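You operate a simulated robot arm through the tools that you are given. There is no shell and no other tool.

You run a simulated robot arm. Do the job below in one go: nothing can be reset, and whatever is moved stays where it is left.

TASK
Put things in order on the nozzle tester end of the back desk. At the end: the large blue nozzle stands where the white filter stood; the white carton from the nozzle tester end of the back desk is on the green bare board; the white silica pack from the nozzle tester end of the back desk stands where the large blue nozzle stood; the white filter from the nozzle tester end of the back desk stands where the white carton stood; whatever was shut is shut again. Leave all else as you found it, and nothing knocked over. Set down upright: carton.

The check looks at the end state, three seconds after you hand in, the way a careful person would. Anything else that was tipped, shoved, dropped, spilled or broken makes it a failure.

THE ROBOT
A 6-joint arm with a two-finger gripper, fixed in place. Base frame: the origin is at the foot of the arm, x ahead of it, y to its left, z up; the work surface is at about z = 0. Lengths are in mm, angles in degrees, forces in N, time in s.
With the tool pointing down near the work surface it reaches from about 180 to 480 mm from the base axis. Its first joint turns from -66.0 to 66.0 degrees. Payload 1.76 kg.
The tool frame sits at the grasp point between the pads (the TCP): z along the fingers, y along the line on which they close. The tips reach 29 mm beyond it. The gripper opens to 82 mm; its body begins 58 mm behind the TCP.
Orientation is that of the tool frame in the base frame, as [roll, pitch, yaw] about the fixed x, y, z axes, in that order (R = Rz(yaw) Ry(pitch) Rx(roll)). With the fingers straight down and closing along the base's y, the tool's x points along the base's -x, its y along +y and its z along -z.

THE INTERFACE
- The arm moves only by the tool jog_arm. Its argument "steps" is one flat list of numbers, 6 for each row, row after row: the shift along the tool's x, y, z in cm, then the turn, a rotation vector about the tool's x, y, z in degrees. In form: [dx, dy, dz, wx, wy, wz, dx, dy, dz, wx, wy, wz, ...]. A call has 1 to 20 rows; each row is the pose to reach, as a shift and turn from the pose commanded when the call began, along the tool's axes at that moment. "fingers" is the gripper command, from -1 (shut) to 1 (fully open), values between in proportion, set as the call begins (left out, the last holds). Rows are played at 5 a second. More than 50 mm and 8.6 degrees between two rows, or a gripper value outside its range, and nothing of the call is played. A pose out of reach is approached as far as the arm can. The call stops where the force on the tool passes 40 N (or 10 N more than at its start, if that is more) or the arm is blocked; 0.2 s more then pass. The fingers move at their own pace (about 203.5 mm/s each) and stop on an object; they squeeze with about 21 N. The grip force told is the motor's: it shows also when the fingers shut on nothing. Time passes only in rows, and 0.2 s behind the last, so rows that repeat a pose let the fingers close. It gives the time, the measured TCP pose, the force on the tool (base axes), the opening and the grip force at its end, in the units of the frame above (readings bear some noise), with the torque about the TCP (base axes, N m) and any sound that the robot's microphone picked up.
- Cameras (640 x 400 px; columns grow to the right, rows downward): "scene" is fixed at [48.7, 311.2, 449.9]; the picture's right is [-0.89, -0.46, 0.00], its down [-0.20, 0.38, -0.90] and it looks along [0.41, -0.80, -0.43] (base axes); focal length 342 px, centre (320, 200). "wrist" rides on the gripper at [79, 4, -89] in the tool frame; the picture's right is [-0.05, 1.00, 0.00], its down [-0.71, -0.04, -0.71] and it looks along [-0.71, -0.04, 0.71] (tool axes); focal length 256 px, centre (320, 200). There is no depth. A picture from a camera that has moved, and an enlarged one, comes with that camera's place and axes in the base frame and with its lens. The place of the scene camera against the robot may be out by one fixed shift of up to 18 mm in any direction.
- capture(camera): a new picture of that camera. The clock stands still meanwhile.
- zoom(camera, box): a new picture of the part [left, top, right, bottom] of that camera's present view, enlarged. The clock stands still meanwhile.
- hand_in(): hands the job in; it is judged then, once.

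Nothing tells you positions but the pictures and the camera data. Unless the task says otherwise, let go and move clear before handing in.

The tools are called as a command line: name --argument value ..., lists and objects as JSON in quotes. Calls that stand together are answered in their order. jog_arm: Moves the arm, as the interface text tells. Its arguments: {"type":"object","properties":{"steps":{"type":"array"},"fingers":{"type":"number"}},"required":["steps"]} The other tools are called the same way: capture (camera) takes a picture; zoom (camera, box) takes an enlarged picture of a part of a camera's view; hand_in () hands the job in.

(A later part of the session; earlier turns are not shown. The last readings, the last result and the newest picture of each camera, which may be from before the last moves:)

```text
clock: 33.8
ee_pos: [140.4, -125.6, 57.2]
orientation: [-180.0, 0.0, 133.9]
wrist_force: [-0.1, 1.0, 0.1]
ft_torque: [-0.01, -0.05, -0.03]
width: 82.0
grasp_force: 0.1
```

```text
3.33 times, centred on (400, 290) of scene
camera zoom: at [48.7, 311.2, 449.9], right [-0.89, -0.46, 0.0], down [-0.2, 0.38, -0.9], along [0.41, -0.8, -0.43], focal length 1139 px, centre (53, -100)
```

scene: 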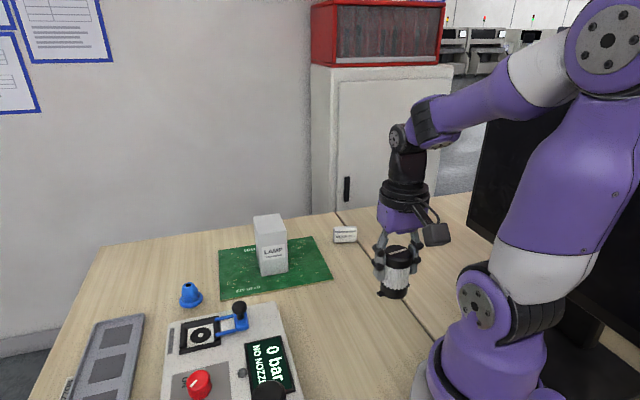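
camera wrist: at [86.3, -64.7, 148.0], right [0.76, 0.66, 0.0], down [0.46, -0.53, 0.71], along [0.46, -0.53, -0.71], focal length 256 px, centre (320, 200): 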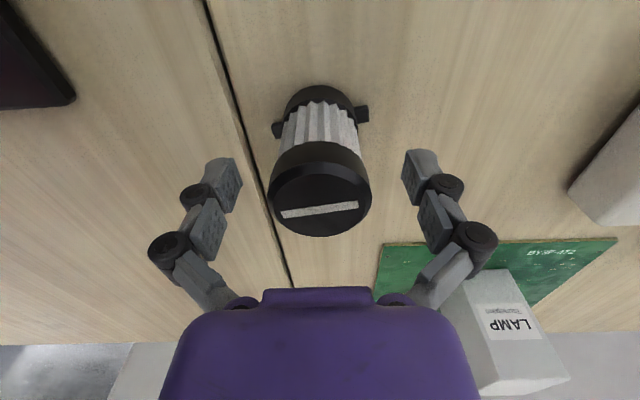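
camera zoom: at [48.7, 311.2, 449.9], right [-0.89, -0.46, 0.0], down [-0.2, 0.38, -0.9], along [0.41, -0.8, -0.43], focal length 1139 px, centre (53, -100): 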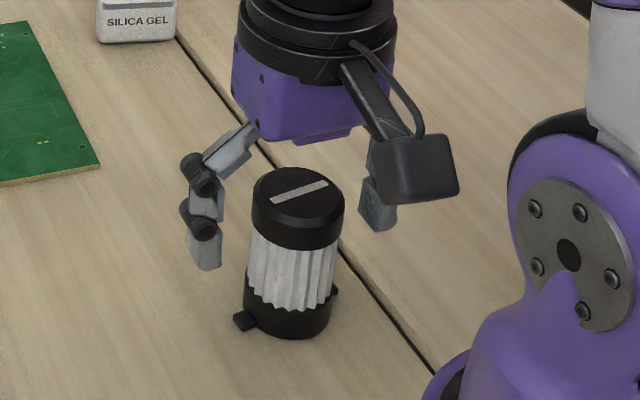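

The filter stands upright in the carton's old spot. I'll go straight up, then travel high over to the nozzle, turning the gripper to face it.

jog_arm --steps '[0, 0, -0.5, 0, 0, 0, 0, 0, -2.5, 0, 0, 0, 0, 0, -5.5, 0, 0, 0, 0, 0, -9, 0, 0, 0, 0, 0, -13.5, 0, 0, 0, -1.16, 3.06, -13.5, 0, 0, -4.6, -2.32, 6.13, -13.5, 0, 0, -9.2, -3.48, 9.19, -13.5, 0, 0, -13.8, -4.64, 12.26, -13.5, 0, 0, -18.4, -5.8, 15.32, -13.5, 0, 0, -23, -6.96, 18.38, -13.5, 0, 0, -27.6, -8.12, 21.45, -13.5, 0, 0, -32.2, -9.28, 24.51, -13.5, 0, 0, -36.8, -10.44, 27.58, -13.5, 0, 0, -41.4, -11.6, 30.64, -13.5, 0, 0, -46, -11.6, 30.64, -13.5, 0, 0, -46]'

capture --camera "wrist"

capture --camera "scene"

zoom --camera "wrist" --box '[240, 50, 420, 190]'

```text
clock: 37.2
ee_pos: [438.7, 4.2, 192.1]
orientation: [180.0, -0.2, -179.9]
wrist_force: [-0.1, -0.3, 0.0]
ft_torque: [0.01, 0.03, 0.01]
width: 82.1
grasp_force: 0.0
```

```text
taken
camera wrist: at [359.3, 8.7, 282.6], right [0.05, 1.0, 0.0], down [0.71, -0.04, 0.71], along [0.7, -0.04, -0.71], focal length 256 px, centre (320, 200)
```

wrist: 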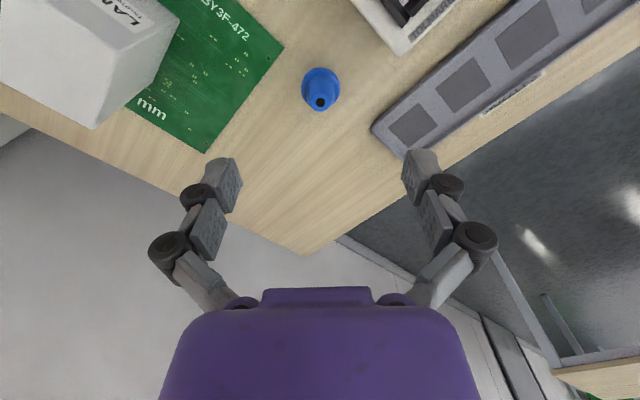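

```text
taken
```

scene: 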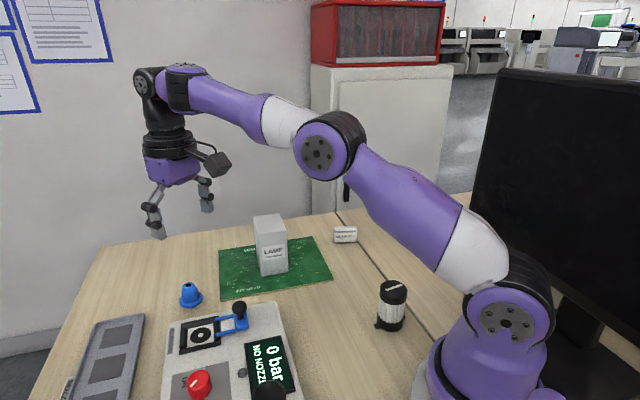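

```text
2.86 times, centred on (330, 120) of wrist
camera zoom: at [359.3, 8.7, 282.6], right [0.05, 1.0, 0.0], down [0.71, -0.04, 0.71], along [0.7, -0.04, -0.71], focal length 731 px, centre (291, 429)
```

zoom: 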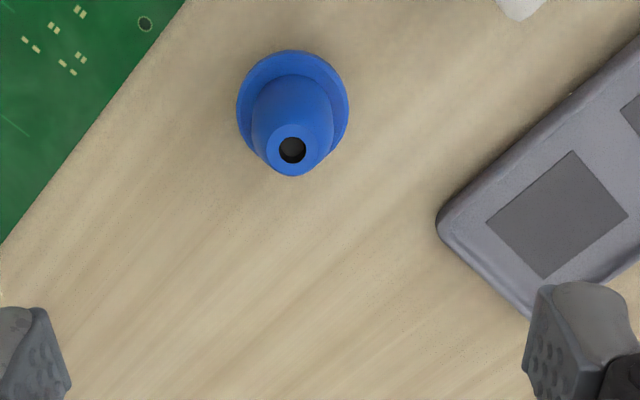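

The nozzle is at about (468, 3), and everything placed so far stands well. Before gripping so close to the desk, I'll check in the air how far the fingertips extend when part closed.

zoom --camera "wrist" --box '[160, 120, 480, 320]'

jog_arm --steps '[0, 0, 0, 0, 0, 0, 0, 0, 0, 0, 0, 0, 0, 0, 0, 0, 0, 0]' --fingers 0.02

zoom --camera "wrist" --box '[160, 120, 480, 320]'

```text
2.00 times, centred on (320, 220) of wrist
camera zoom: at [359.3, 8.7, 282.6], right [0.05, 1.0, 0.0], down [0.71, -0.04, 0.71], along [0.7, -0.04, -0.71], focal length 512 px, centre (320, 160)
```

zoom: 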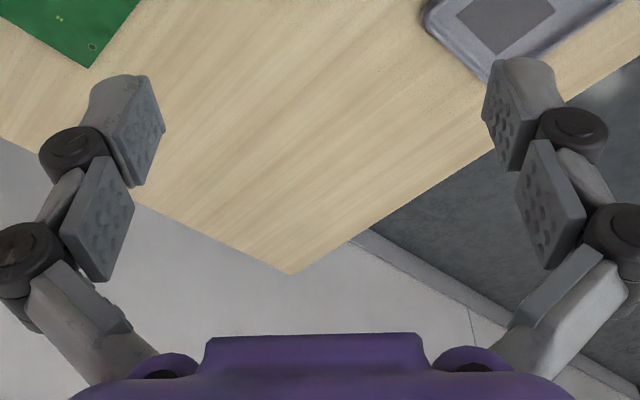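

```text
clock: 38.0
ee_pos: [439.3, 4.7, 193.3]
orientation: [-180.0, 0.0, 180.0]
wrist_force: [0.6, 0.3, -0.6]
ft_torque: [0.0, 0.02, -0.01]
width: 41.9
grasp_force: 0.1
```

```text
2.00 times, centred on (320, 220) of wrist
camera zoom: at [359.2, 8.5, 282.8], right [0.05, 1.0, 0.0], down [0.71, -0.04, 0.71], along [0.71, -0.04, -0.71], focal length 512 px, centre (320, 160)
```

zoom: 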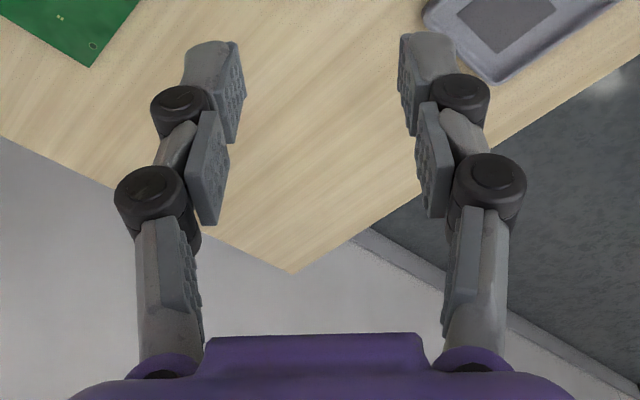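

The tips extend from about 15 mm to 27 mm beyond the TCP as they close to 42 mm. I'll look at the nozzle's flange closely to pick the grasp height.

zoom --camera "scene" --box '[165, 270, 215, 315]'

zoom --camera "wrist" --box '[290, 55, 350, 120]'

```text
8.89 times, centred on (190, 292) of scene
camera zoom: at [48.7, 311.2, 449.9], right [-0.89, -0.46, 0.0], down [-0.2, 0.38, -0.9], along [0.41, -0.8, -0.43], focal length 3038 px, centre (1476, -622)
```

zoom: 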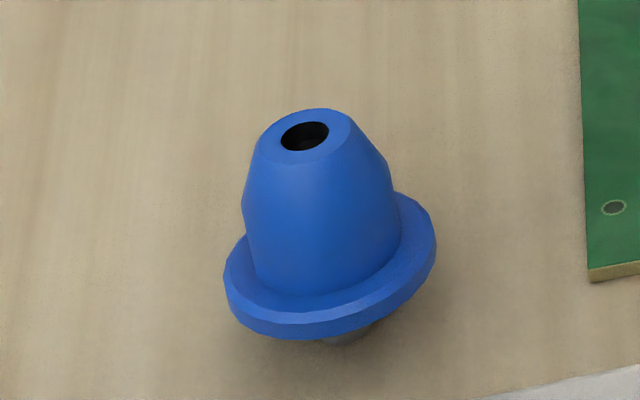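

```text
6.15 times, centred on (320, 88) of wrist
camera zoom: at [359.2, 8.5, 282.8], right [0.05, 1.0, 0.0], down [0.71, -0.04, 0.71], along [0.71, -0.04, -0.71], focal length 1575 px, centre (320, 892)
```

zoom: 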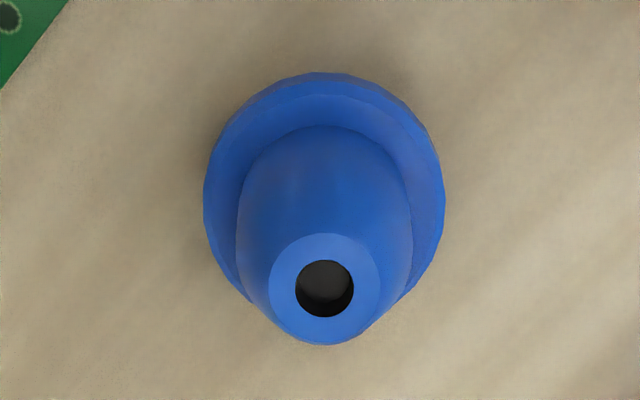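

The nozzle stands on a small stub, with its flange at roughly z 8-14, top near 47, centre about (465, 3). I'll pre-open to 60 mm, move over it and come part way down to check the alignment.

jog_arm --steps '[-1.3, -0.07, 0, 0, 0, 0, -2.57, -0.13, 2, 0, 0, 0, -2.57, -0.13, 5, 0, 0, 0, -2.57, -0.13, 8, 0, 0, 0, -2.57, -0.13, 10, 0, 0, 0, -2.57, -0.13, 10, 0, 0, 0]' --fingers 0.46

capture --camera "wrist"

zoom --camera "wrist" --box '[240, 80, 400, 220]'

capture --camera "scene"

```text
clock: 39.4
ee_pos: [476.3, 6.0, 91.4]
orientation: [178.7, 0.1, -179.7]
wrist_force: [-0.8, -1.3, -0.7]
ft_torque: [0.01, 0.01, -0.01]
width: 60.1
grasp_force: 0.1
out of reach, approached as far as the arm can: row 1, 2, 4, 5, 6
```

```text
taken
camera wrist: at [394.9, 8.4, 183.5], right [0.05, 1.0, 0.02], down [0.7, -0.05, 0.71], along [0.71, -0.02, -0.71], focal length 256 px, centre (320, 200)
```

wrist: 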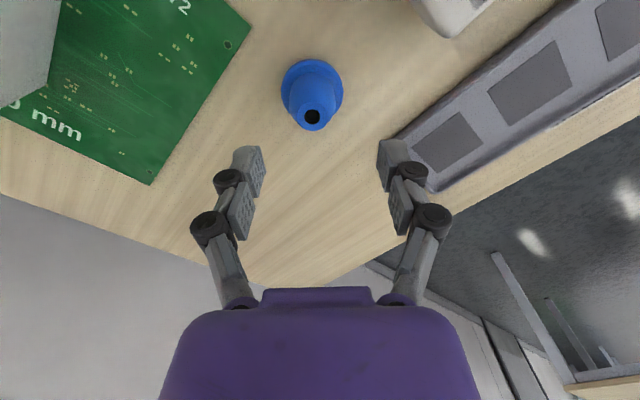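

```text
2.86 times, centred on (320, 150) of wrist
camera zoom: at [394.9, 8.4, 183.5], right [0.05, 1.0, 0.02], down [0.7, -0.05, 0.71], along [0.71, -0.02, -0.71], focal length 731 px, centre (320, 343)
```

zoom: 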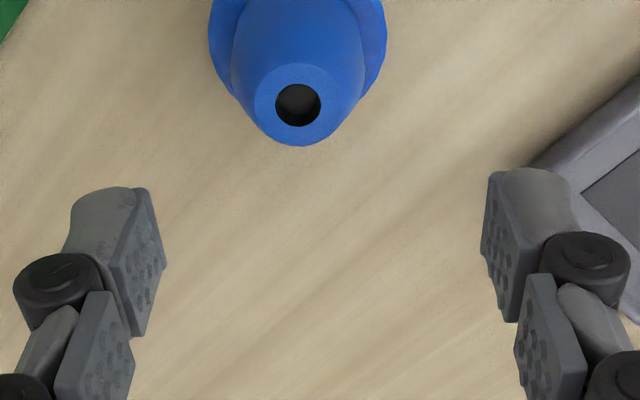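

```text
taken
```

scene: 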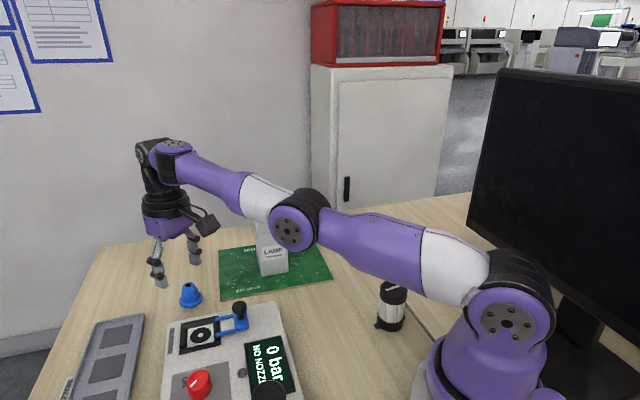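

The arm reports this spot as near its limit and it overshot outward by about 12 mm, though it is still clear above the nozzle. I'll back off toward the base to a comfortable pose, then approach with the gripper tilted a little about its closing line to gain reach.

jog_arm --steps '[1, 0, -1, 0, 0, 0, 2.5, 0, -1, 0, 0, 0, 3.5, 0, -1, 0, 0, 0, 3.5, 0, -1, 0, 0, 0]'

capture --camera "wrist"

```text
clock: 40.4
ee_pos: [430.4, 2.9, 101.5]
orientation: [180.0, 0.0, -179.9]
wrist_force: [0.7, 0.0, -1.3]
ft_torque: [0.01, 0.01, 0.03]
width: 59.8
grasp_force: 0.1
```

```text
taken
camera wrist: at [350.6, 7.6, 193.0], right [0.05, 1.0, 0.0], down [0.71, -0.04, 0.71], along [0.71, -0.04, -0.71], focal length 256 px, centre (320, 200)
```

wrist: 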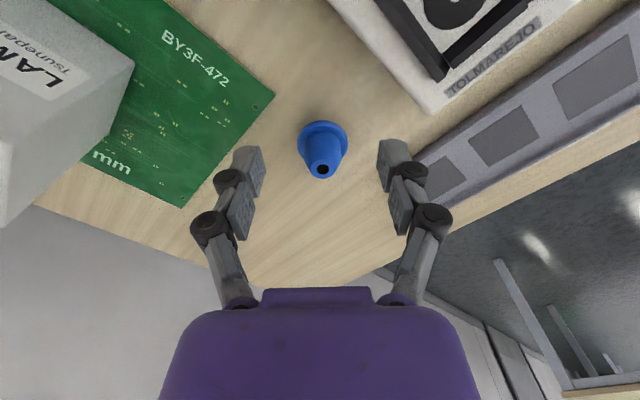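

zoom --camera "wrist" --box '[270, 100, 370, 200]'

```text
4.00 times, centred on (320, 150) of wrist
camera zoom: at [350.6, 7.6, 193.0], right [0.05, 1.0, 0.0], down [0.71, -0.04, 0.71], along [0.71, -0.04, -0.71], focal length 1024 px, centre (320, 400)
```

zoom: 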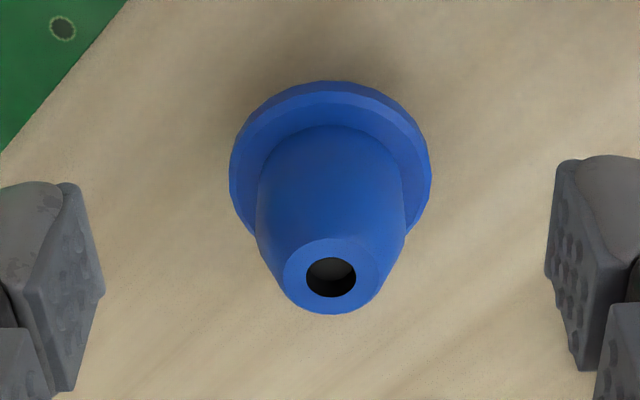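

From this comfortable pose the nozzle measures at about (465, 3). I'll tilt the gripper 10° about its closing line (fingers pointing slightly outward), then move over the nozzle at height.

jog_arm --steps '[0, 0, 0, 0, -3.5, 0, 0, 0, 0, 0, -7, 0, 0, 0, 0, 0, -10, 0, 0, 0, 0, 0, -10, 0]'

jog_arm --steps '[-1.14, 0, 0.2, 0, 0, 0, -2.27, 0, 0.4, 0, 0, 0, -3.41, 0, 0.6, 0, 0, 0, -3.41, 0, 0.6, 0, 0, 0]'

capture --camera "wrist"

capture --camera "scene"

```text
clock: 41.4
ee_pos: [462.5, 2.9, 106.2]
orientation: [179.9, 9.9, -180.0]
wrist_force: [-0.3, 0.6, -0.5]
ft_torque: [-0.02, -0.02, -0.02]
width: 59.9
grasp_force: 0.0
out of reach, approached as far as the arm can: row 1, 2, 3, 4
```

```text
clock: 42.4
ee_pos: [496.6, 3.6, 108.6]
orientation: [-180.0, 9.9, -180.0]
wrist_force: [0.6, 0.7, -0.1]
ft_torque: [0.0, 0.0, -0.01]
width: 59.8
grasp_force: 0.0
```

```text
taken
camera wrist: at [403.2, 7.5, 183.4], right [0.05, 1.0, 0.01], down [0.57, -0.04, 0.82], along [0.82, -0.04, -0.57], focal length 256 px, centre (320, 200)
```

wrist: 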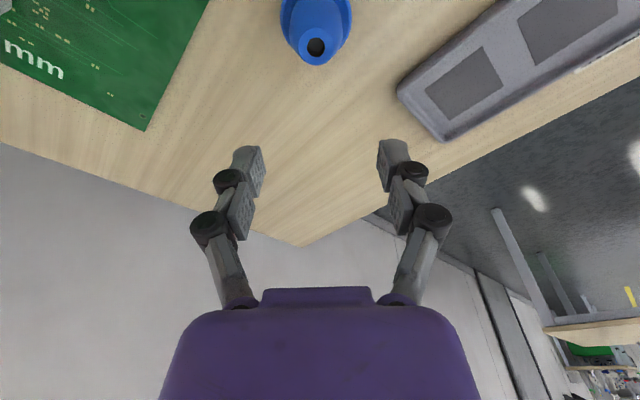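

```text
taken
```

scene: 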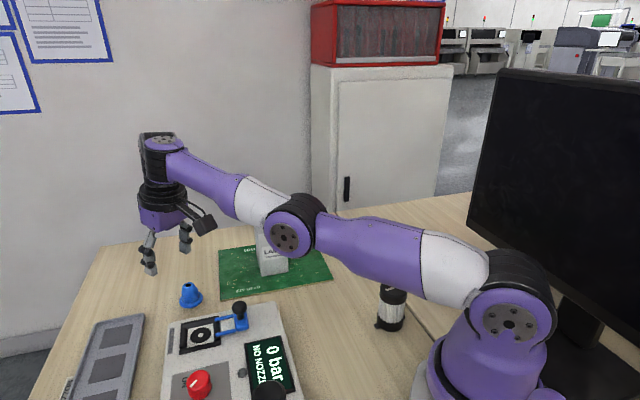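

Now it's clear: the elbow went through straight and folded downward, so the arm can't come inward in this configuration. Nothing has been touched. I'll rise well clear of everything first, then work the elbow back up.

jog_arm --steps '[0.45, 0, -2.36, 0, 0, 0, 0.9, 0, -4.7, 0, 0, 0, 1.34, 0, -7.1, 0, 0, 0, 1.79, 0, -9.45, 0, 0, 0, 1.79, 0, -9.45, 0, 0, 0]'

capture --camera "scene"

```text
clock: 43.6
ee_pos: [464.3, 3.8, 199.3]
orientation: [180.0, 10.0, -180.0]
wrist_force: [-0.9, 0.7, -0.6]
ft_torque: [0.04, 0.0, -0.03]
width: 60.0
grasp_force: 0.0
```

```text
taken
```

scene: 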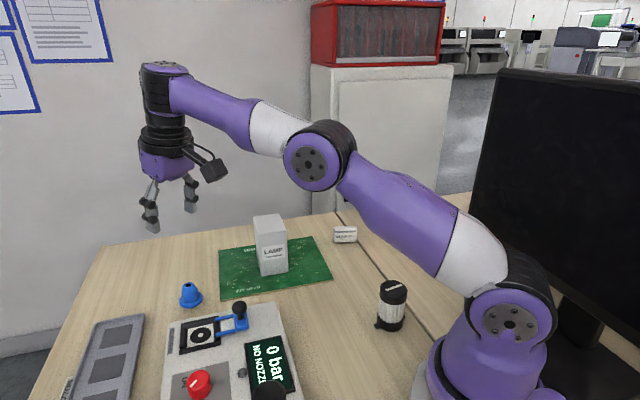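

The elbow looks up again in this view. I'll test by moving a little inward at this safe height and watching the report.

jog_arm --steps '[0.98, 0, -0.17, 0, 0, 0, 1.97, 0, -0.35, 0, 0, 0, 2.95, 0, -0.52, 0, 0, 0, 2.95, 0, -0.52, 0, 0, 0]'

capture --camera "scene"

```text
clock: 44.6
ee_pos: [434.3, 4.2, 197.6]
orientation: [-180.0, 10.0, 180.0]
wrist_force: [0.4, 0.4, 0.7]
ft_torque: [-0.01, -0.04, -0.02]
width: 59.8
grasp_force: 0.1
```

```text
taken
```

scene: 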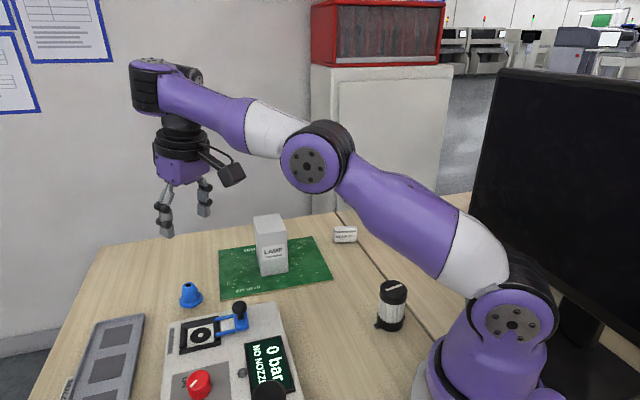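

zoom --camera "scene" --box '[110, 40, 370, 250]'

zoom --camera "scene" --box '[360, 150, 600, 400]'

capture --camera "wrist"

```text
1.90 times, centred on (240, 145) of scene
camera zoom: at [48.7, 311.2, 449.9], right [-0.89, -0.46, 0.0], down [-0.2, 0.38, -0.9], along [0.41, -0.8, -0.43], focal length 651 px, centre (472, 305)
```

zoom: 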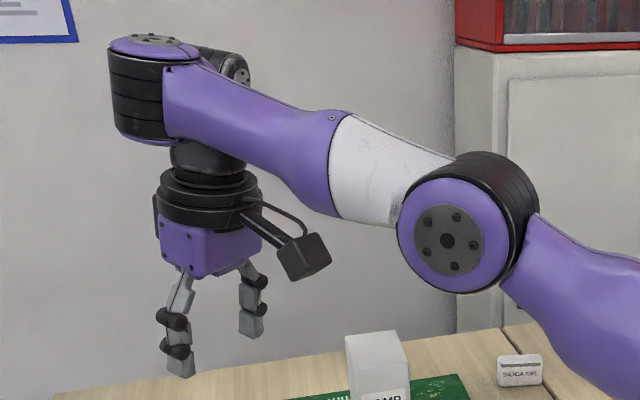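

```text
1.60 times, centred on (480, 275) of scene
camera zoom: at [48.7, 311.2, 449.9], right [-0.89, -0.46, 0.0], down [-0.2, 0.38, -0.9], along [0.41, -0.8, -0.43], focal length 547 px, centre (64, 80)
```

zoom: 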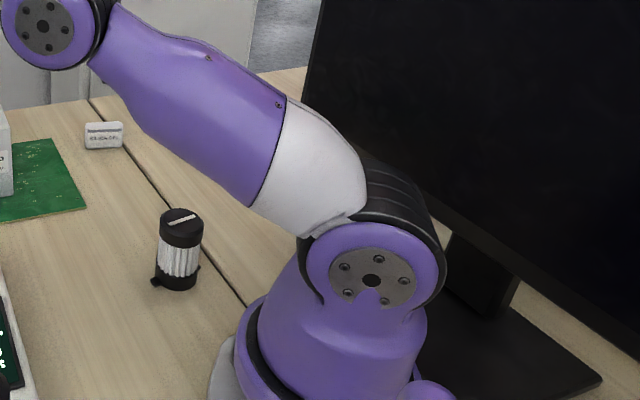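

```text
taken
camera wrist: at [339.6, 8.0, 274.0], right [0.05, 1.0, 0.01], down [0.57, -0.04, 0.82], along [0.82, -0.04, -0.57], focal length 256 px, centre (320, 200)
```

wrist: 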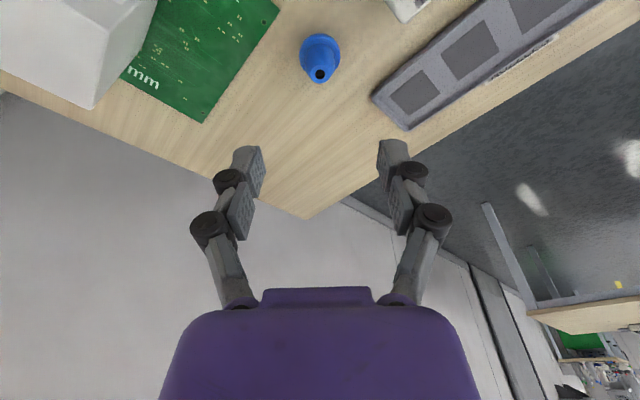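

The wrist looks to have slid around its singular position (forearm level, tool vertical), so it is folded sideways. I'm high and clear of everything, so I'll lead it back: lean the fingers a little toward -y, then swing that lean round to pointing outward.

jog_arm --steps '[0, 0, 0, 4, 0, 0, 0, 0, 0, 8, 0, 0, 0, 0, 0, 12, 0, 0, 0, 0, 0, 12, 0, 0]'

zoom --camera "scene" --box '[110, 40, 370, 250]'

```text
clock: 45.6
ee_pos: [430.9, 5.2, 195.3]
orientation: [-168.1, 10.1, -180.0]
wrist_force: [-1.0, 0.3, 0.8]
ft_torque: [0.01, -0.01, 0.01]
width: 60.0
grasp_force: 0.1
out of reach, approached as far as the arm can: row 3, 4
```

```text
1.90 times, centred on (240, 145) of scene
camera zoom: at [48.7, 311.2, 449.9], right [-0.89, -0.46, 0.0], down [-0.2, 0.38, -0.9], along [0.41, -0.8, -0.43], focal length 651 px, centre (472, 305)
```

zoom: 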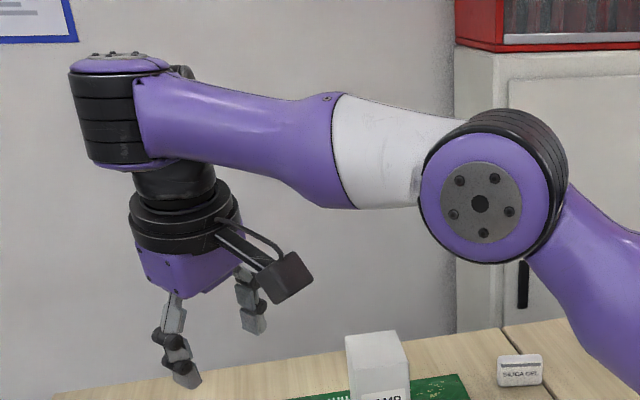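

jog_arm --steps '[0, 0, 0, -0.4, -3.9, 0, 0, 0, 0, -1.6, -7.5, 0, 0, 0, 0, -3.5, -10.6, 0, 0, 0, 0, -3.5, -10.6, 0]'

capture --camera "scene"

```text
clock: 46.6
ee_pos: [430.7, 5.2, 195.2]
orientation: [-171.0, 20.5, -178.0]
wrist_force: [0.1, 0.9, -0.8]
ft_torque: [0.01, -0.01, -0.03]
width: 60.3
grasp_force: 0.0
out of reach, approached as far as the arm can: row 1, 2
```

```text
taken
```

scene: 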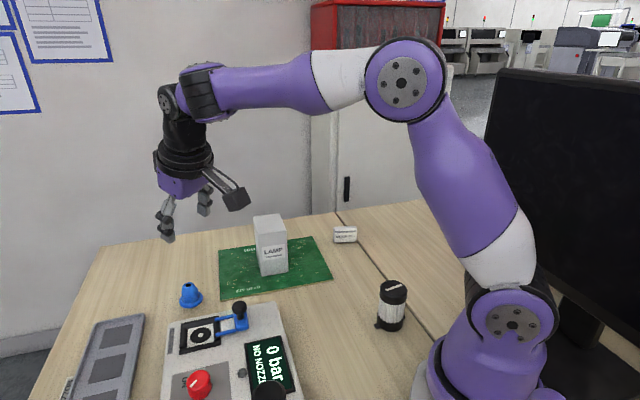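

The wrist has come back to its normal posture (elbow up, tool beyond the forearm). I'll take the sideways lean out while keeping a 20° outward tilt.

jog_arm --steps '[0, 0, 0, -2.8, 0.2, 0.6, 0, 0, 0, -5.6, 0.4, 1.2, 0, 0, 0, -8.4, 0.6, 1.85, 0, 0, 0, -8.4, 0.6, 1.85]'

capture --camera "scene"

capture --camera "wrist"

```text
clock: 47.6
ee_pos: [431.1, 6.2, 195.5]
orientation: [179.9, 20.1, -179.9]
wrist_force: [0.7, 0.3, -0.1]
ft_torque: [0.02, -0.03, 0.01]
width: 59.8
grasp_force: 0.1
```

```text
taken
```

scene: 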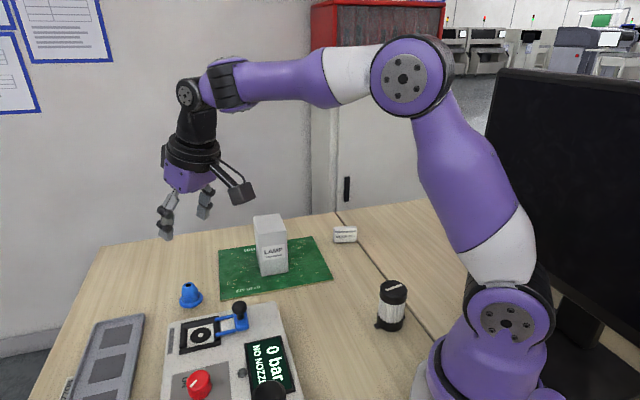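

```text
taken
camera wrist: at [325.7, 10.3, 253.6], right [0.05, 1.0, 0.02], down [0.42, -0.04, 0.91], along [0.91, -0.04, -0.42], focal length 256 px, centre (320, 200)
```

wrist: 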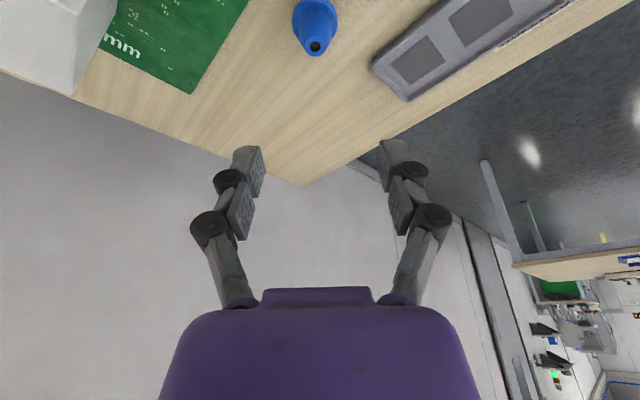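

Posture is good again. I'll come down to about z 110 with the tilt reduced to 10°, still inboard of the nozzle.

jog_arm --steps '[0.73, -0.07, 2, 0, 2.5, 0, 1.45, -0.14, 4, 0, 5, 0, 2.18, -0.2, 6, 0, 7.5, 0, 2.91, -0.27, 7.99, 0, 10, 0, 2.91, -0.27, 7.99, 0, 10, 0]'

capture --camera "wrist"

zoom --camera "wrist" --box '[270, 40, 370, 160]'

capture --camera "scene"

```text
clock: 48.8
ee_pos: [430.8, 2.0, 110.1]
orientation: [179.9, 10.0, -180.0]
wrist_force: [-0.8, -0.4, -0.8]
ft_torque: [0.01, 0.03, -0.01]
width: 59.9
grasp_force: 0.0
```

```text
taken
camera wrist: at [337.1, 6.8, 186.0], right [0.05, 1.0, 0.01], down [0.57, -0.04, 0.82], along [0.82, -0.04, -0.57], focal length 256 px, centre (320, 200)
```

wrist: 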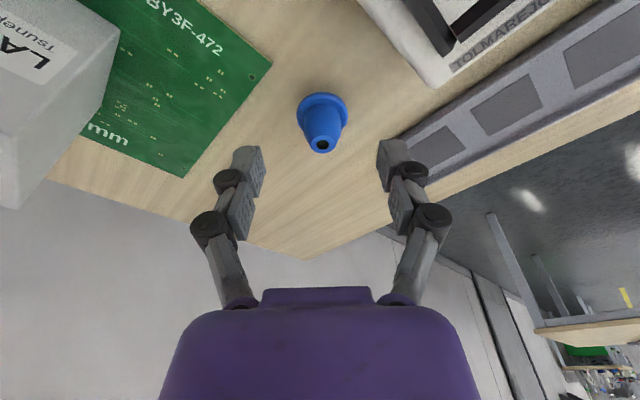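

```text
3.33 times, centred on (320, 100) of wrist
camera zoom: at [337.1, 6.8, 186.0], right [0.05, 1.0, 0.01], down [0.57, -0.04, 0.82], along [0.82, -0.04, -0.57], focal length 853 px, centre (320, 533)
```

zoom: 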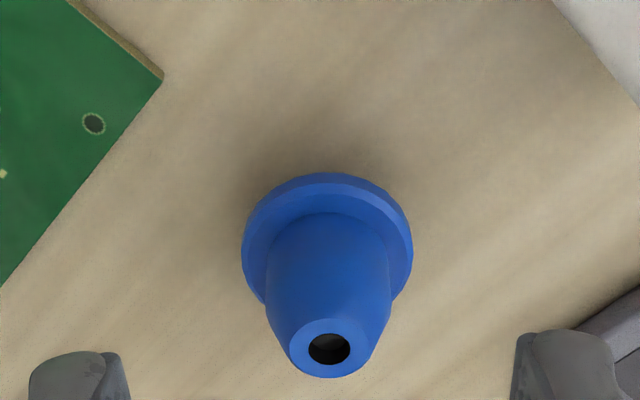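

```text
taken
```

scene: 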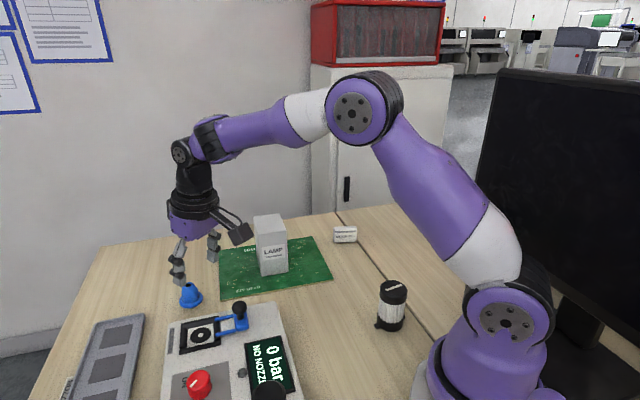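

The view agrees: nozzle at about (465, 3.5). I'll now move out over it at this height and check.

jog_arm --steps '[-1.1, 0.03, 0.36, 0, 0, 0, -2.2, 0.07, 0.73, 0, 0, 0, -3.31, 0.1, 1.09, 0, 0, 0, -3.31, 0.1, 1.09, 0, 0, 0]'

capture --camera "wrist"

capture --camera "scene"

```text
clock: 49.8
ee_pos: [465.3, 4.3, 105.8]
orientation: [179.9, 10.0, -179.9]
wrist_force: [0.2, -0.3, 0.2]
ft_torque: [0.01, 0.0, -0.01]
width: 59.8
grasp_force: 0.1
```

```text
taken
camera wrist: at [371.6, 8.1, 181.2], right [0.05, 1.0, 0.01], down [0.57, -0.04, 0.82], along [0.82, -0.04, -0.57], focal length 256 px, centre (320, 200)
```

wrist: 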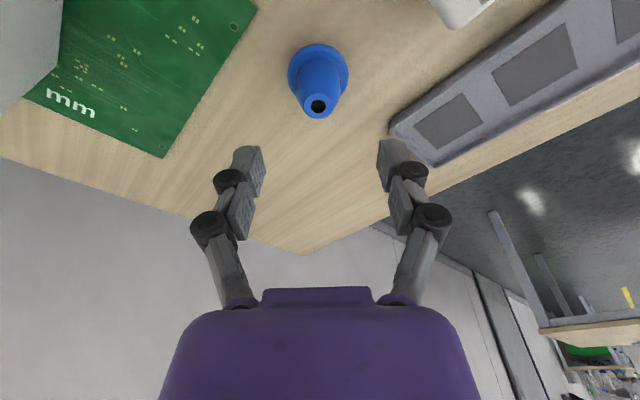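

```text
taken
```

scene: 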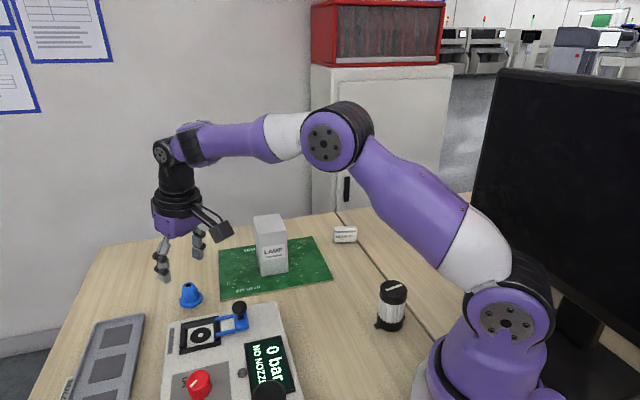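

Aligned within about 1 mm in both directions. I'll go straight down around the nozzle to TCP z about 36.

jog_arm --steps '[0.35, 0, 1.97, 0, 0, 0, 0.69, 0, 3.94, 0, 0, 0, 0.95, 0, 5.42, 0, 0, 0, 1.13, 0, 6.4, 0, 0, 0, 1.21, 0, 6.84, 0, 0, 0, 1.21, 0, 6.84, 0, 0, 0]'

capture --camera "wrist"

zoom --camera "scene" --box '[120, 200, 280, 330]'

```text
clock: 51.2
ee_pos: [465.6, 4.0, 34.8]
orientation: [180.0, 10.0, -180.0]
wrist_force: [0.5, 0.9, -0.3]
ft_torque: [-0.03, -0.03, 0.0]
width: 59.8
grasp_force: 0.0
```

```text
taken
camera wrist: at [371.7, 8.4, 111.5], right [0.05, 1.0, 0.01], down [0.57, -0.04, 0.82], along [0.82, -0.04, -0.57], focal length 256 px, centre (320, 200)
```

wrist: 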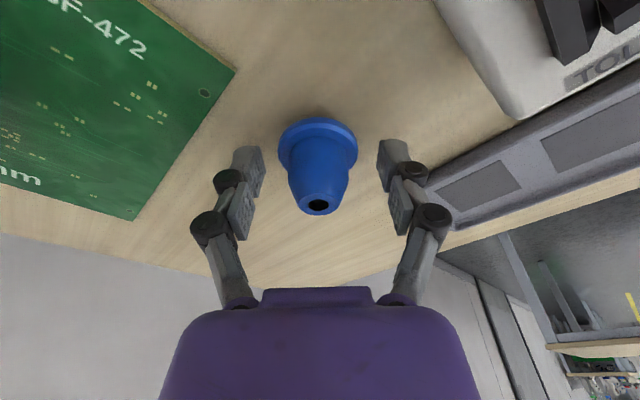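

```text
3.08 times, centred on (200, 265) of scene
camera zoom: at [48.7, 311.2, 449.9], right [-0.89, -0.46, 0.0], down [-0.2, 0.38, -0.9], along [0.41, -0.8, -0.43], focal length 1052 px, centre (689, 0)
```

zoom: 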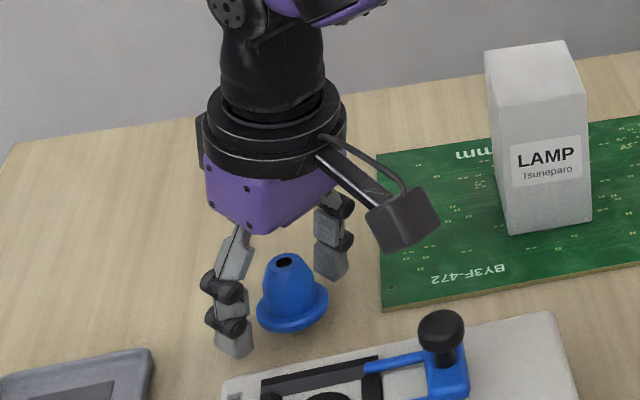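

The fingers straddle the nozzle evenly. I'll lower 2 mm more for a fuller hold on the flange, then close.

jog_arm --steps '[0.035, 0, 0.2, 0, 0, 0, 0.035, 0, 0.2, 0, 0, 0]'

jog_arm --steps '[0, 0, 0, 0, 0, 0, 0, 0, 0, 0, 0, 0, 0, 0, 0, 0, 0, 0, 0, 0, 0, 0, 0, 0]' --fingers -1

capture --camera "wrist"

zoom --camera "scene" --box '[130, 230, 250, 330]'

```text
clock: 51.8
ee_pos: [465.8, 4.1, 34.3]
orientation: [179.9, 10.1, 180.0]
wrist_force: [0.4, 0.3, 0.2]
ft_torque: [-0.01, -0.01, -0.04]
width: 59.8
grasp_force: 0.1
```

```text
clock: 52.8
ee_pos: [465.8, 5.5, 34.5]
orientation: [180.0, 10.0, -180.0]
wrist_force: [0.0, 2.1, 5.2]
ft_torque: [0.07, 0.0, -0.02]
width: 38.5
grasp_force: 21.2
```

```text
taken
camera wrist: at [371.6, 8.5, 109.9], right [0.05, 1.0, 0.01], down [0.57, -0.04, 0.82], along [0.82, -0.04, -0.57], focal length 256 px, centre (320, 200)
```

wrist: 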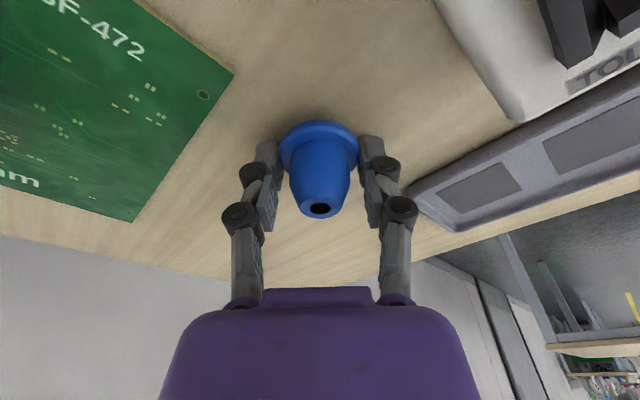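

```text
4.00 times, centred on (190, 280) of scene
camera zoom: at [48.7, 311.2, 450.0], right [-0.89, -0.46, 0.0], down [-0.2, 0.38, -0.9], along [0.41, -0.8, -0.43], focal length 1367 px, centre (840, -120)
```

zoom: 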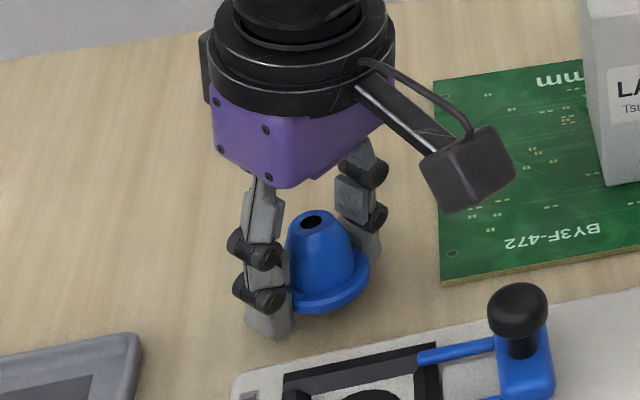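

Gripped at 38.5 mm. I'll lift it slightly and check that it stays upright in the grip.

jog_arm --steps '[-0.05, 0, -0.3, 0, 0, 0, -0.17, 0, -0.98, 0, 0, 0, -0.35, 0, -1.97, 0, 0, 0, -0.35, 0, -1.97, 0, 0, 0]'

capture --camera "wrist"

zoom --camera "scene" --box '[130, 230, 250, 330]'

```text
clock: 53.8
ee_pos: [464.9, 5.7, 53.9]
orientation: [179.8, 10.0, -180.0]
wrist_force: [0.3, 0.0, -0.3]
ft_torque: [0.0, 0.02, 0.01]
width: 38.5
grasp_force: 20.9
```

```text
taken
camera wrist: at [371.1, 8.5, 129.7], right [0.05, 1.0, 0.01], down [0.57, -0.04, 0.82], along [0.82, -0.04, -0.57], focal length 256 px, centre (320, 200)
```

wrist: 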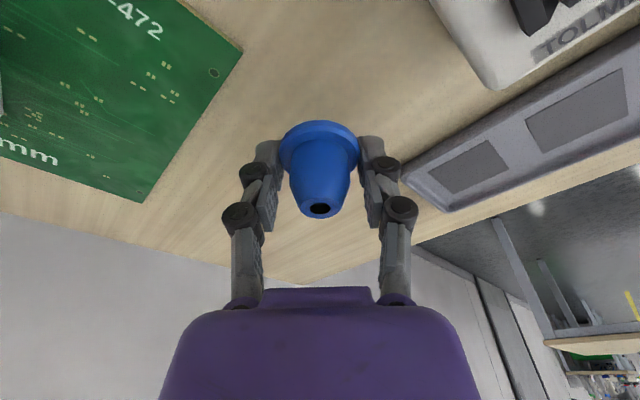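

```text
4.00 times, centred on (190, 280) of scene
camera zoom: at [48.7, 311.2, 449.9], right [-0.89, -0.46, 0.0], down [-0.2, 0.38, -0.9], along [0.41, -0.8, -0.43], focal length 1367 px, centre (840, -120)
```

zoom: 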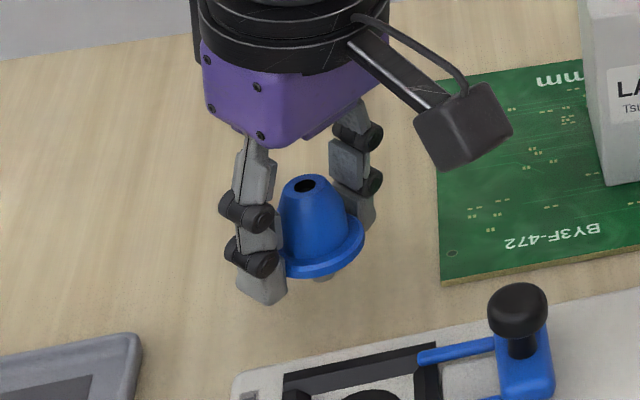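

The nozzle is firmly held and upright. I'll raise it, then carry it in an arc over to the filter's old spot (about (223.4, -238)), keeping the same tilt and staying above the carton's height.

jog_arm --steps '[-0.35, 0, -1.97, 0, 0, 0, -0.69, 0, -3.94, 0, 0, 0, -1.01, 0, -5.71, 0, 0, 0, 1.21, -2.42, -7.07, 0.82, 0, 4.63, 3.42, -4.84, -8.42, 1.63, 0, 9.26, 5.64, -7.26, -9.78, 2.45, 0, 13.89, 7.85, -9.68, -11.13, 3.26, 0, 18.51, 10.23, -12.1, -11.55, 4.08, 0, 23.14, 12.61, -14.52, -11.97, 4.9, 0, 27.77, 14.99, -16.94, -12.39, 5.71, 0, 32.4, 17.37, -19.36, -12.81, 6.53, 0, 37.03, 19.75, -21.78, -13.23, 7.34, 0, 41.66, 22.13, -24.2, -13.65, 8.16, 0, 46.28, 22.13, -24.2, -13.65, 8.16, 0, 46.28]'

capture --camera "wrist"

capture --camera "scene"

```text
clock: 56.8
ee_pos: [224.4, -237.6, 150.0]
orientation: [-179.9, 9.8, 132.9]
wrist_force: [0.4, -0.2, -1.3]
ft_torque: [0.01, -0.01, 0.0]
width: 38.7
grasp_force: 20.9
```

```text
taken
camera wrist: at [162.7, -167.3, 225.7], right [0.77, 0.64, 0.01], down [0.36, -0.45, 0.82], along [0.53, -0.62, -0.57], focal length 256 px, centre (320, 200)
```

wrist: 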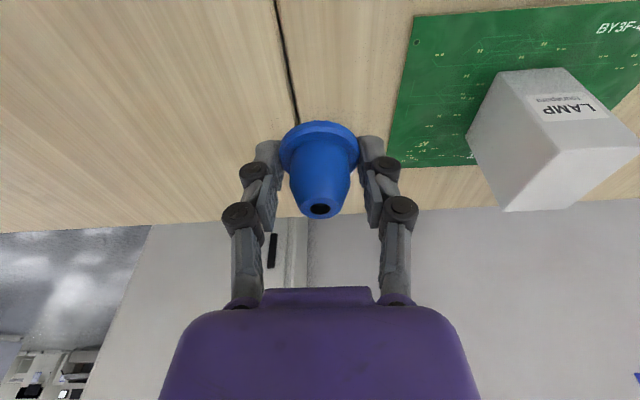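

```text
taken
```

scene: 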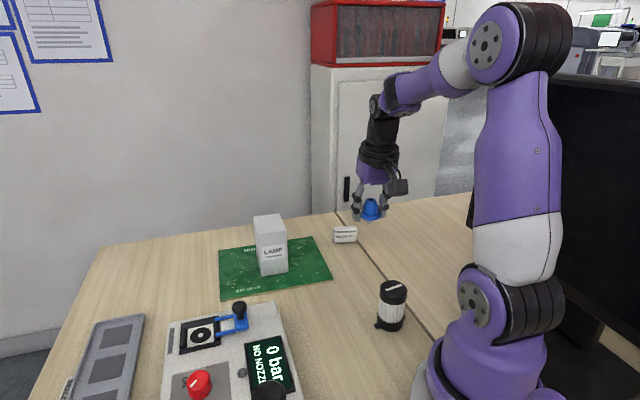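

The nozzle is over the filter's old spot, upright. I'll lower it to about 4 mm above the desk.

jog_arm --steps '[0.43, 0, 2.46, 0, 0, 0, 0.87, 0, 4.92, 0, 0, 0, 1.3, 0, 7.39, 0, 0, 0, 1.65, 0, 9.36, 0, 0, 0, 1.86, 0, 10.54, 0, 0, 0, 1.94, 0, 11.03, 0, 0, 0, 1.94, 0, 11.03, 0, 0, 0]'

capture --camera "wrist"

zoom --camera "scene" --box '[320, 190, 430, 290]'

```text
clock: 58.4
ee_pos: [223.0, -237.5, 38.4]
orientation: [-180.0, 9.8, 132.9]
wrist_force: [-0.7, 0.1, -0.2]
ft_torque: [0.01, 0.01, 0.01]
width: 38.7
grasp_force: 21.2
```

```text
taken
camera wrist: at [162.6, -166.1, 113.7], right [0.77, 0.64, 0.01], down [0.36, -0.45, 0.82], along [0.53, -0.62, -0.57], focal length 256 px, centre (320, 200)
```

wrist: 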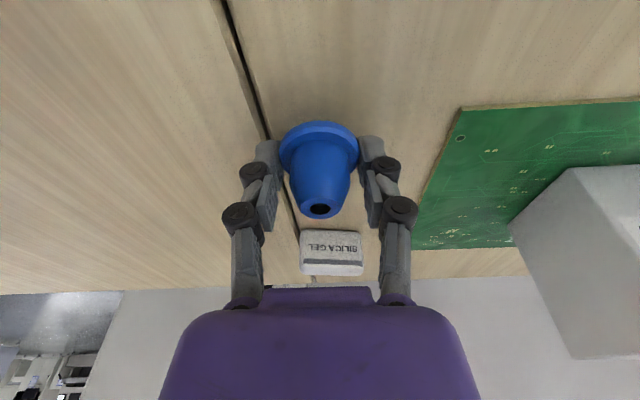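

```text
4.00 times, centred on (375, 240) of scene
camera zoom: at [48.7, 311.2, 449.9], right [-0.89, -0.46, 0.0], down [-0.2, 0.38, -0.9], along [0.41, -0.8, -0.43], focal length 1367 px, centre (100, 40)
```

zoom: 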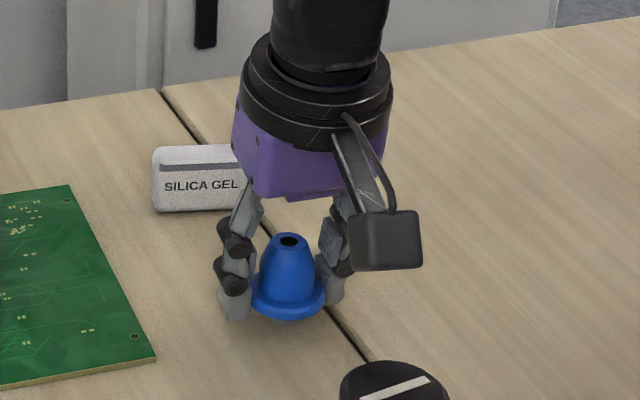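

Nozzle is about 4 mm above the desk and upright. I'll take it down in 1 mm steps watching the force.

jog_arm --steps '[0.017, 0, 0.1, 0, 0, 0, 0.035, 0, 0.2, 0, 0, 0, 0.052, 0, 0.3, 0, 0, 0]'

jog_arm --steps '[0.009, 0, 0.05, 0, 0, 0, 0.014, 0, 0.08, 0, 0, 0]'

```text
clock: 59.2
ee_pos: [223.8, -238.2, 34.6]
orientation: [180.0, 9.9, 133.0]
wrist_force: [0.1, -0.4, -1.1]
ft_torque: [0.0, 0.01, 0.03]
width: 38.8
grasp_force: 21.1
```

```text
clock: 59.8
ee_pos: [223.2, -238.2, 34.8]
orientation: [180.0, 10.0, 132.9]
wrist_force: [-1.9, 1.9, 7.1]
ft_torque: [0.12, 0.06, 0.0]
width: 38.2
grasp_force: 20.7
```

Light contact (7 N) with the desk. I'll open the fingers to 60 mm to release it.

jog_arm --steps '[0, 0, 0, 0, 0, 0, 0, 0, 0, 0, 0, 0, 0, 0, 0, 0, 0, 0]' --fingers 0.46

capture --camera "wrist"

zoom --camera "scene" --box '[320, 190, 430, 290]'

```text
clock: 60.6
ee_pos: [223.3, -237.8, 33.8]
orientation: [179.9, 9.9, 133.1]
wrist_force: [-0.2, 0.2, -0.2]
ft_torque: [0.0, -0.01, -0.01]
width: 59.8
grasp_force: 0.1
```

```text
taken
camera wrist: at [162.7, -166.7, 109.8], right [0.77, 0.64, 0.01], down [0.36, -0.45, 0.82], along [0.53, -0.62, -0.57], focal length 256 px, centre (320, 200)
```

wrist: 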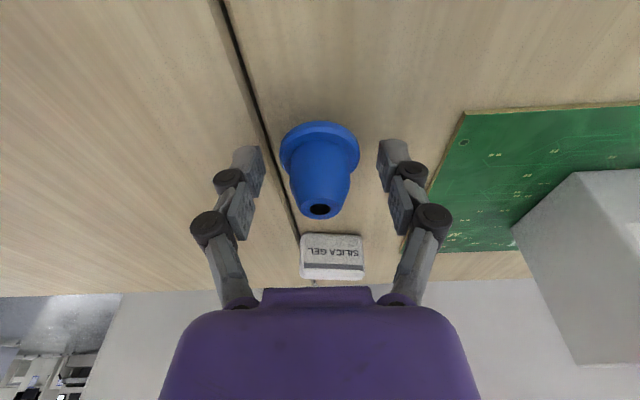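

```text
4.00 times, centred on (375, 240) of scene
camera zoom: at [48.7, 311.2, 449.9], right [-0.89, -0.46, 0.0], down [-0.2, 0.38, -0.9], along [0.41, -0.8, -0.43], focal length 1367 px, centre (100, 40)
```

zoom: 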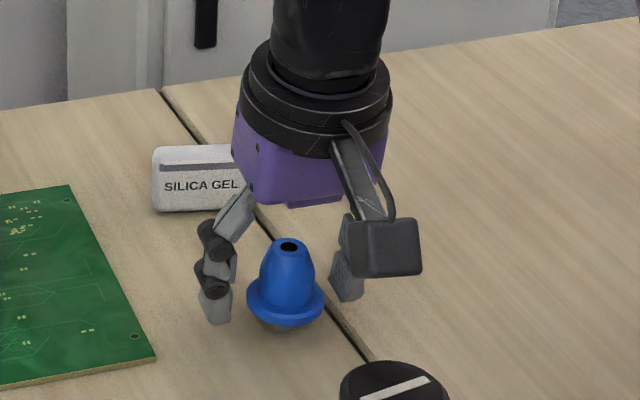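

The nozzle stands upright where the filter stood, and the fingers are clear. I'll rise straight up and look at it from above.

jog_arm --steps '[-0.09, 0, -0.49, 0, 0, 0, -0.35, 0, -1.97, 0, 0, 0, -0.69, 0, -3.94, 0, 0, 0, -1.22, 0, -6.89, 0, 0, 0, -1.74, 0, -9.85, 0, 0, 0]'

capture --camera "wrist"

capture --camera "scene"

```text
clock: 61.8
ee_pos: [224.5, -238.8, 134.9]
orientation: [180.0, 9.9, 133.0]
wrist_force: [-0.6, -0.3, 0.3]
ft_torque: [0.01, 0.0, 0.0]
width: 59.6
grasp_force: 0.1
```

```text
taken
camera wrist: at [163.1, -166.4, 210.0], right [0.77, 0.64, 0.01], down [0.36, -0.45, 0.82], along [0.53, -0.62, -0.57], focal length 256 px, centre (320, 200)
```

wrist: 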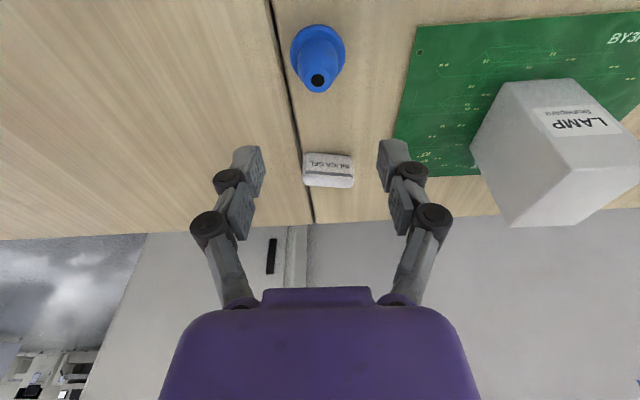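

```text
taken
```

scene: 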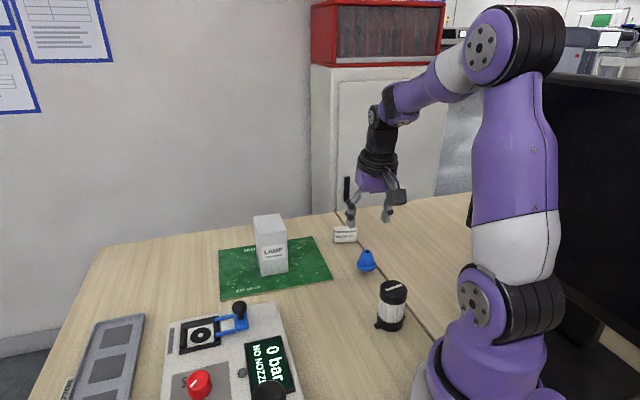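

The nozzle looks right. Now I'll measure the silica pack.

zoom --camera "wrist" --box '[280, 130, 380, 210]'

zoom --camera "scene" --box '[320, 215, 370, 255]'

```text
5.00 times, centred on (330, 170) of wrist
camera zoom: at [163.1, -166.4, 210.0], right [0.77, 0.64, 0.01], down [0.36, -0.45, 0.82], along [0.53, -0.62, -0.57], focal length 1280 px, centre (270, 350)
```

zoom: 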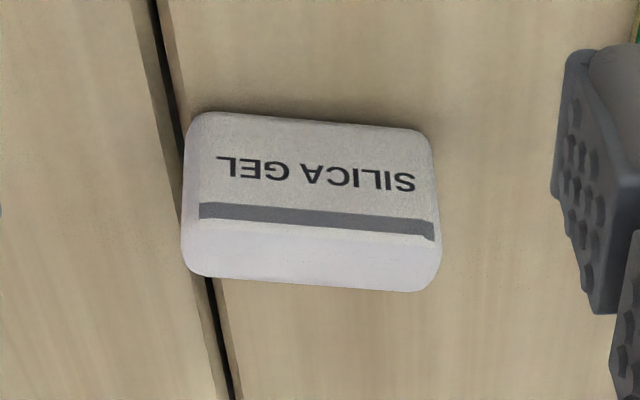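

```text
10.00 times, centred on (345, 235) of scene
camera zoom: at [48.7, 311.2, 449.9], right [-0.89, -0.46, 0.0], down [-0.2, 0.38, -0.9], along [0.41, -0.8, -0.43], focal length 3418 px, centre (70, -150)
```

zoom: 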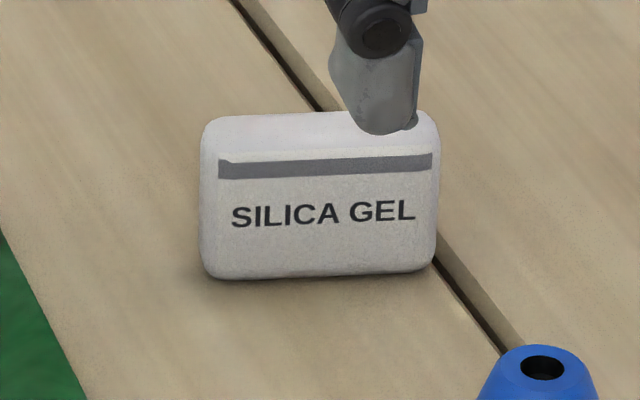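

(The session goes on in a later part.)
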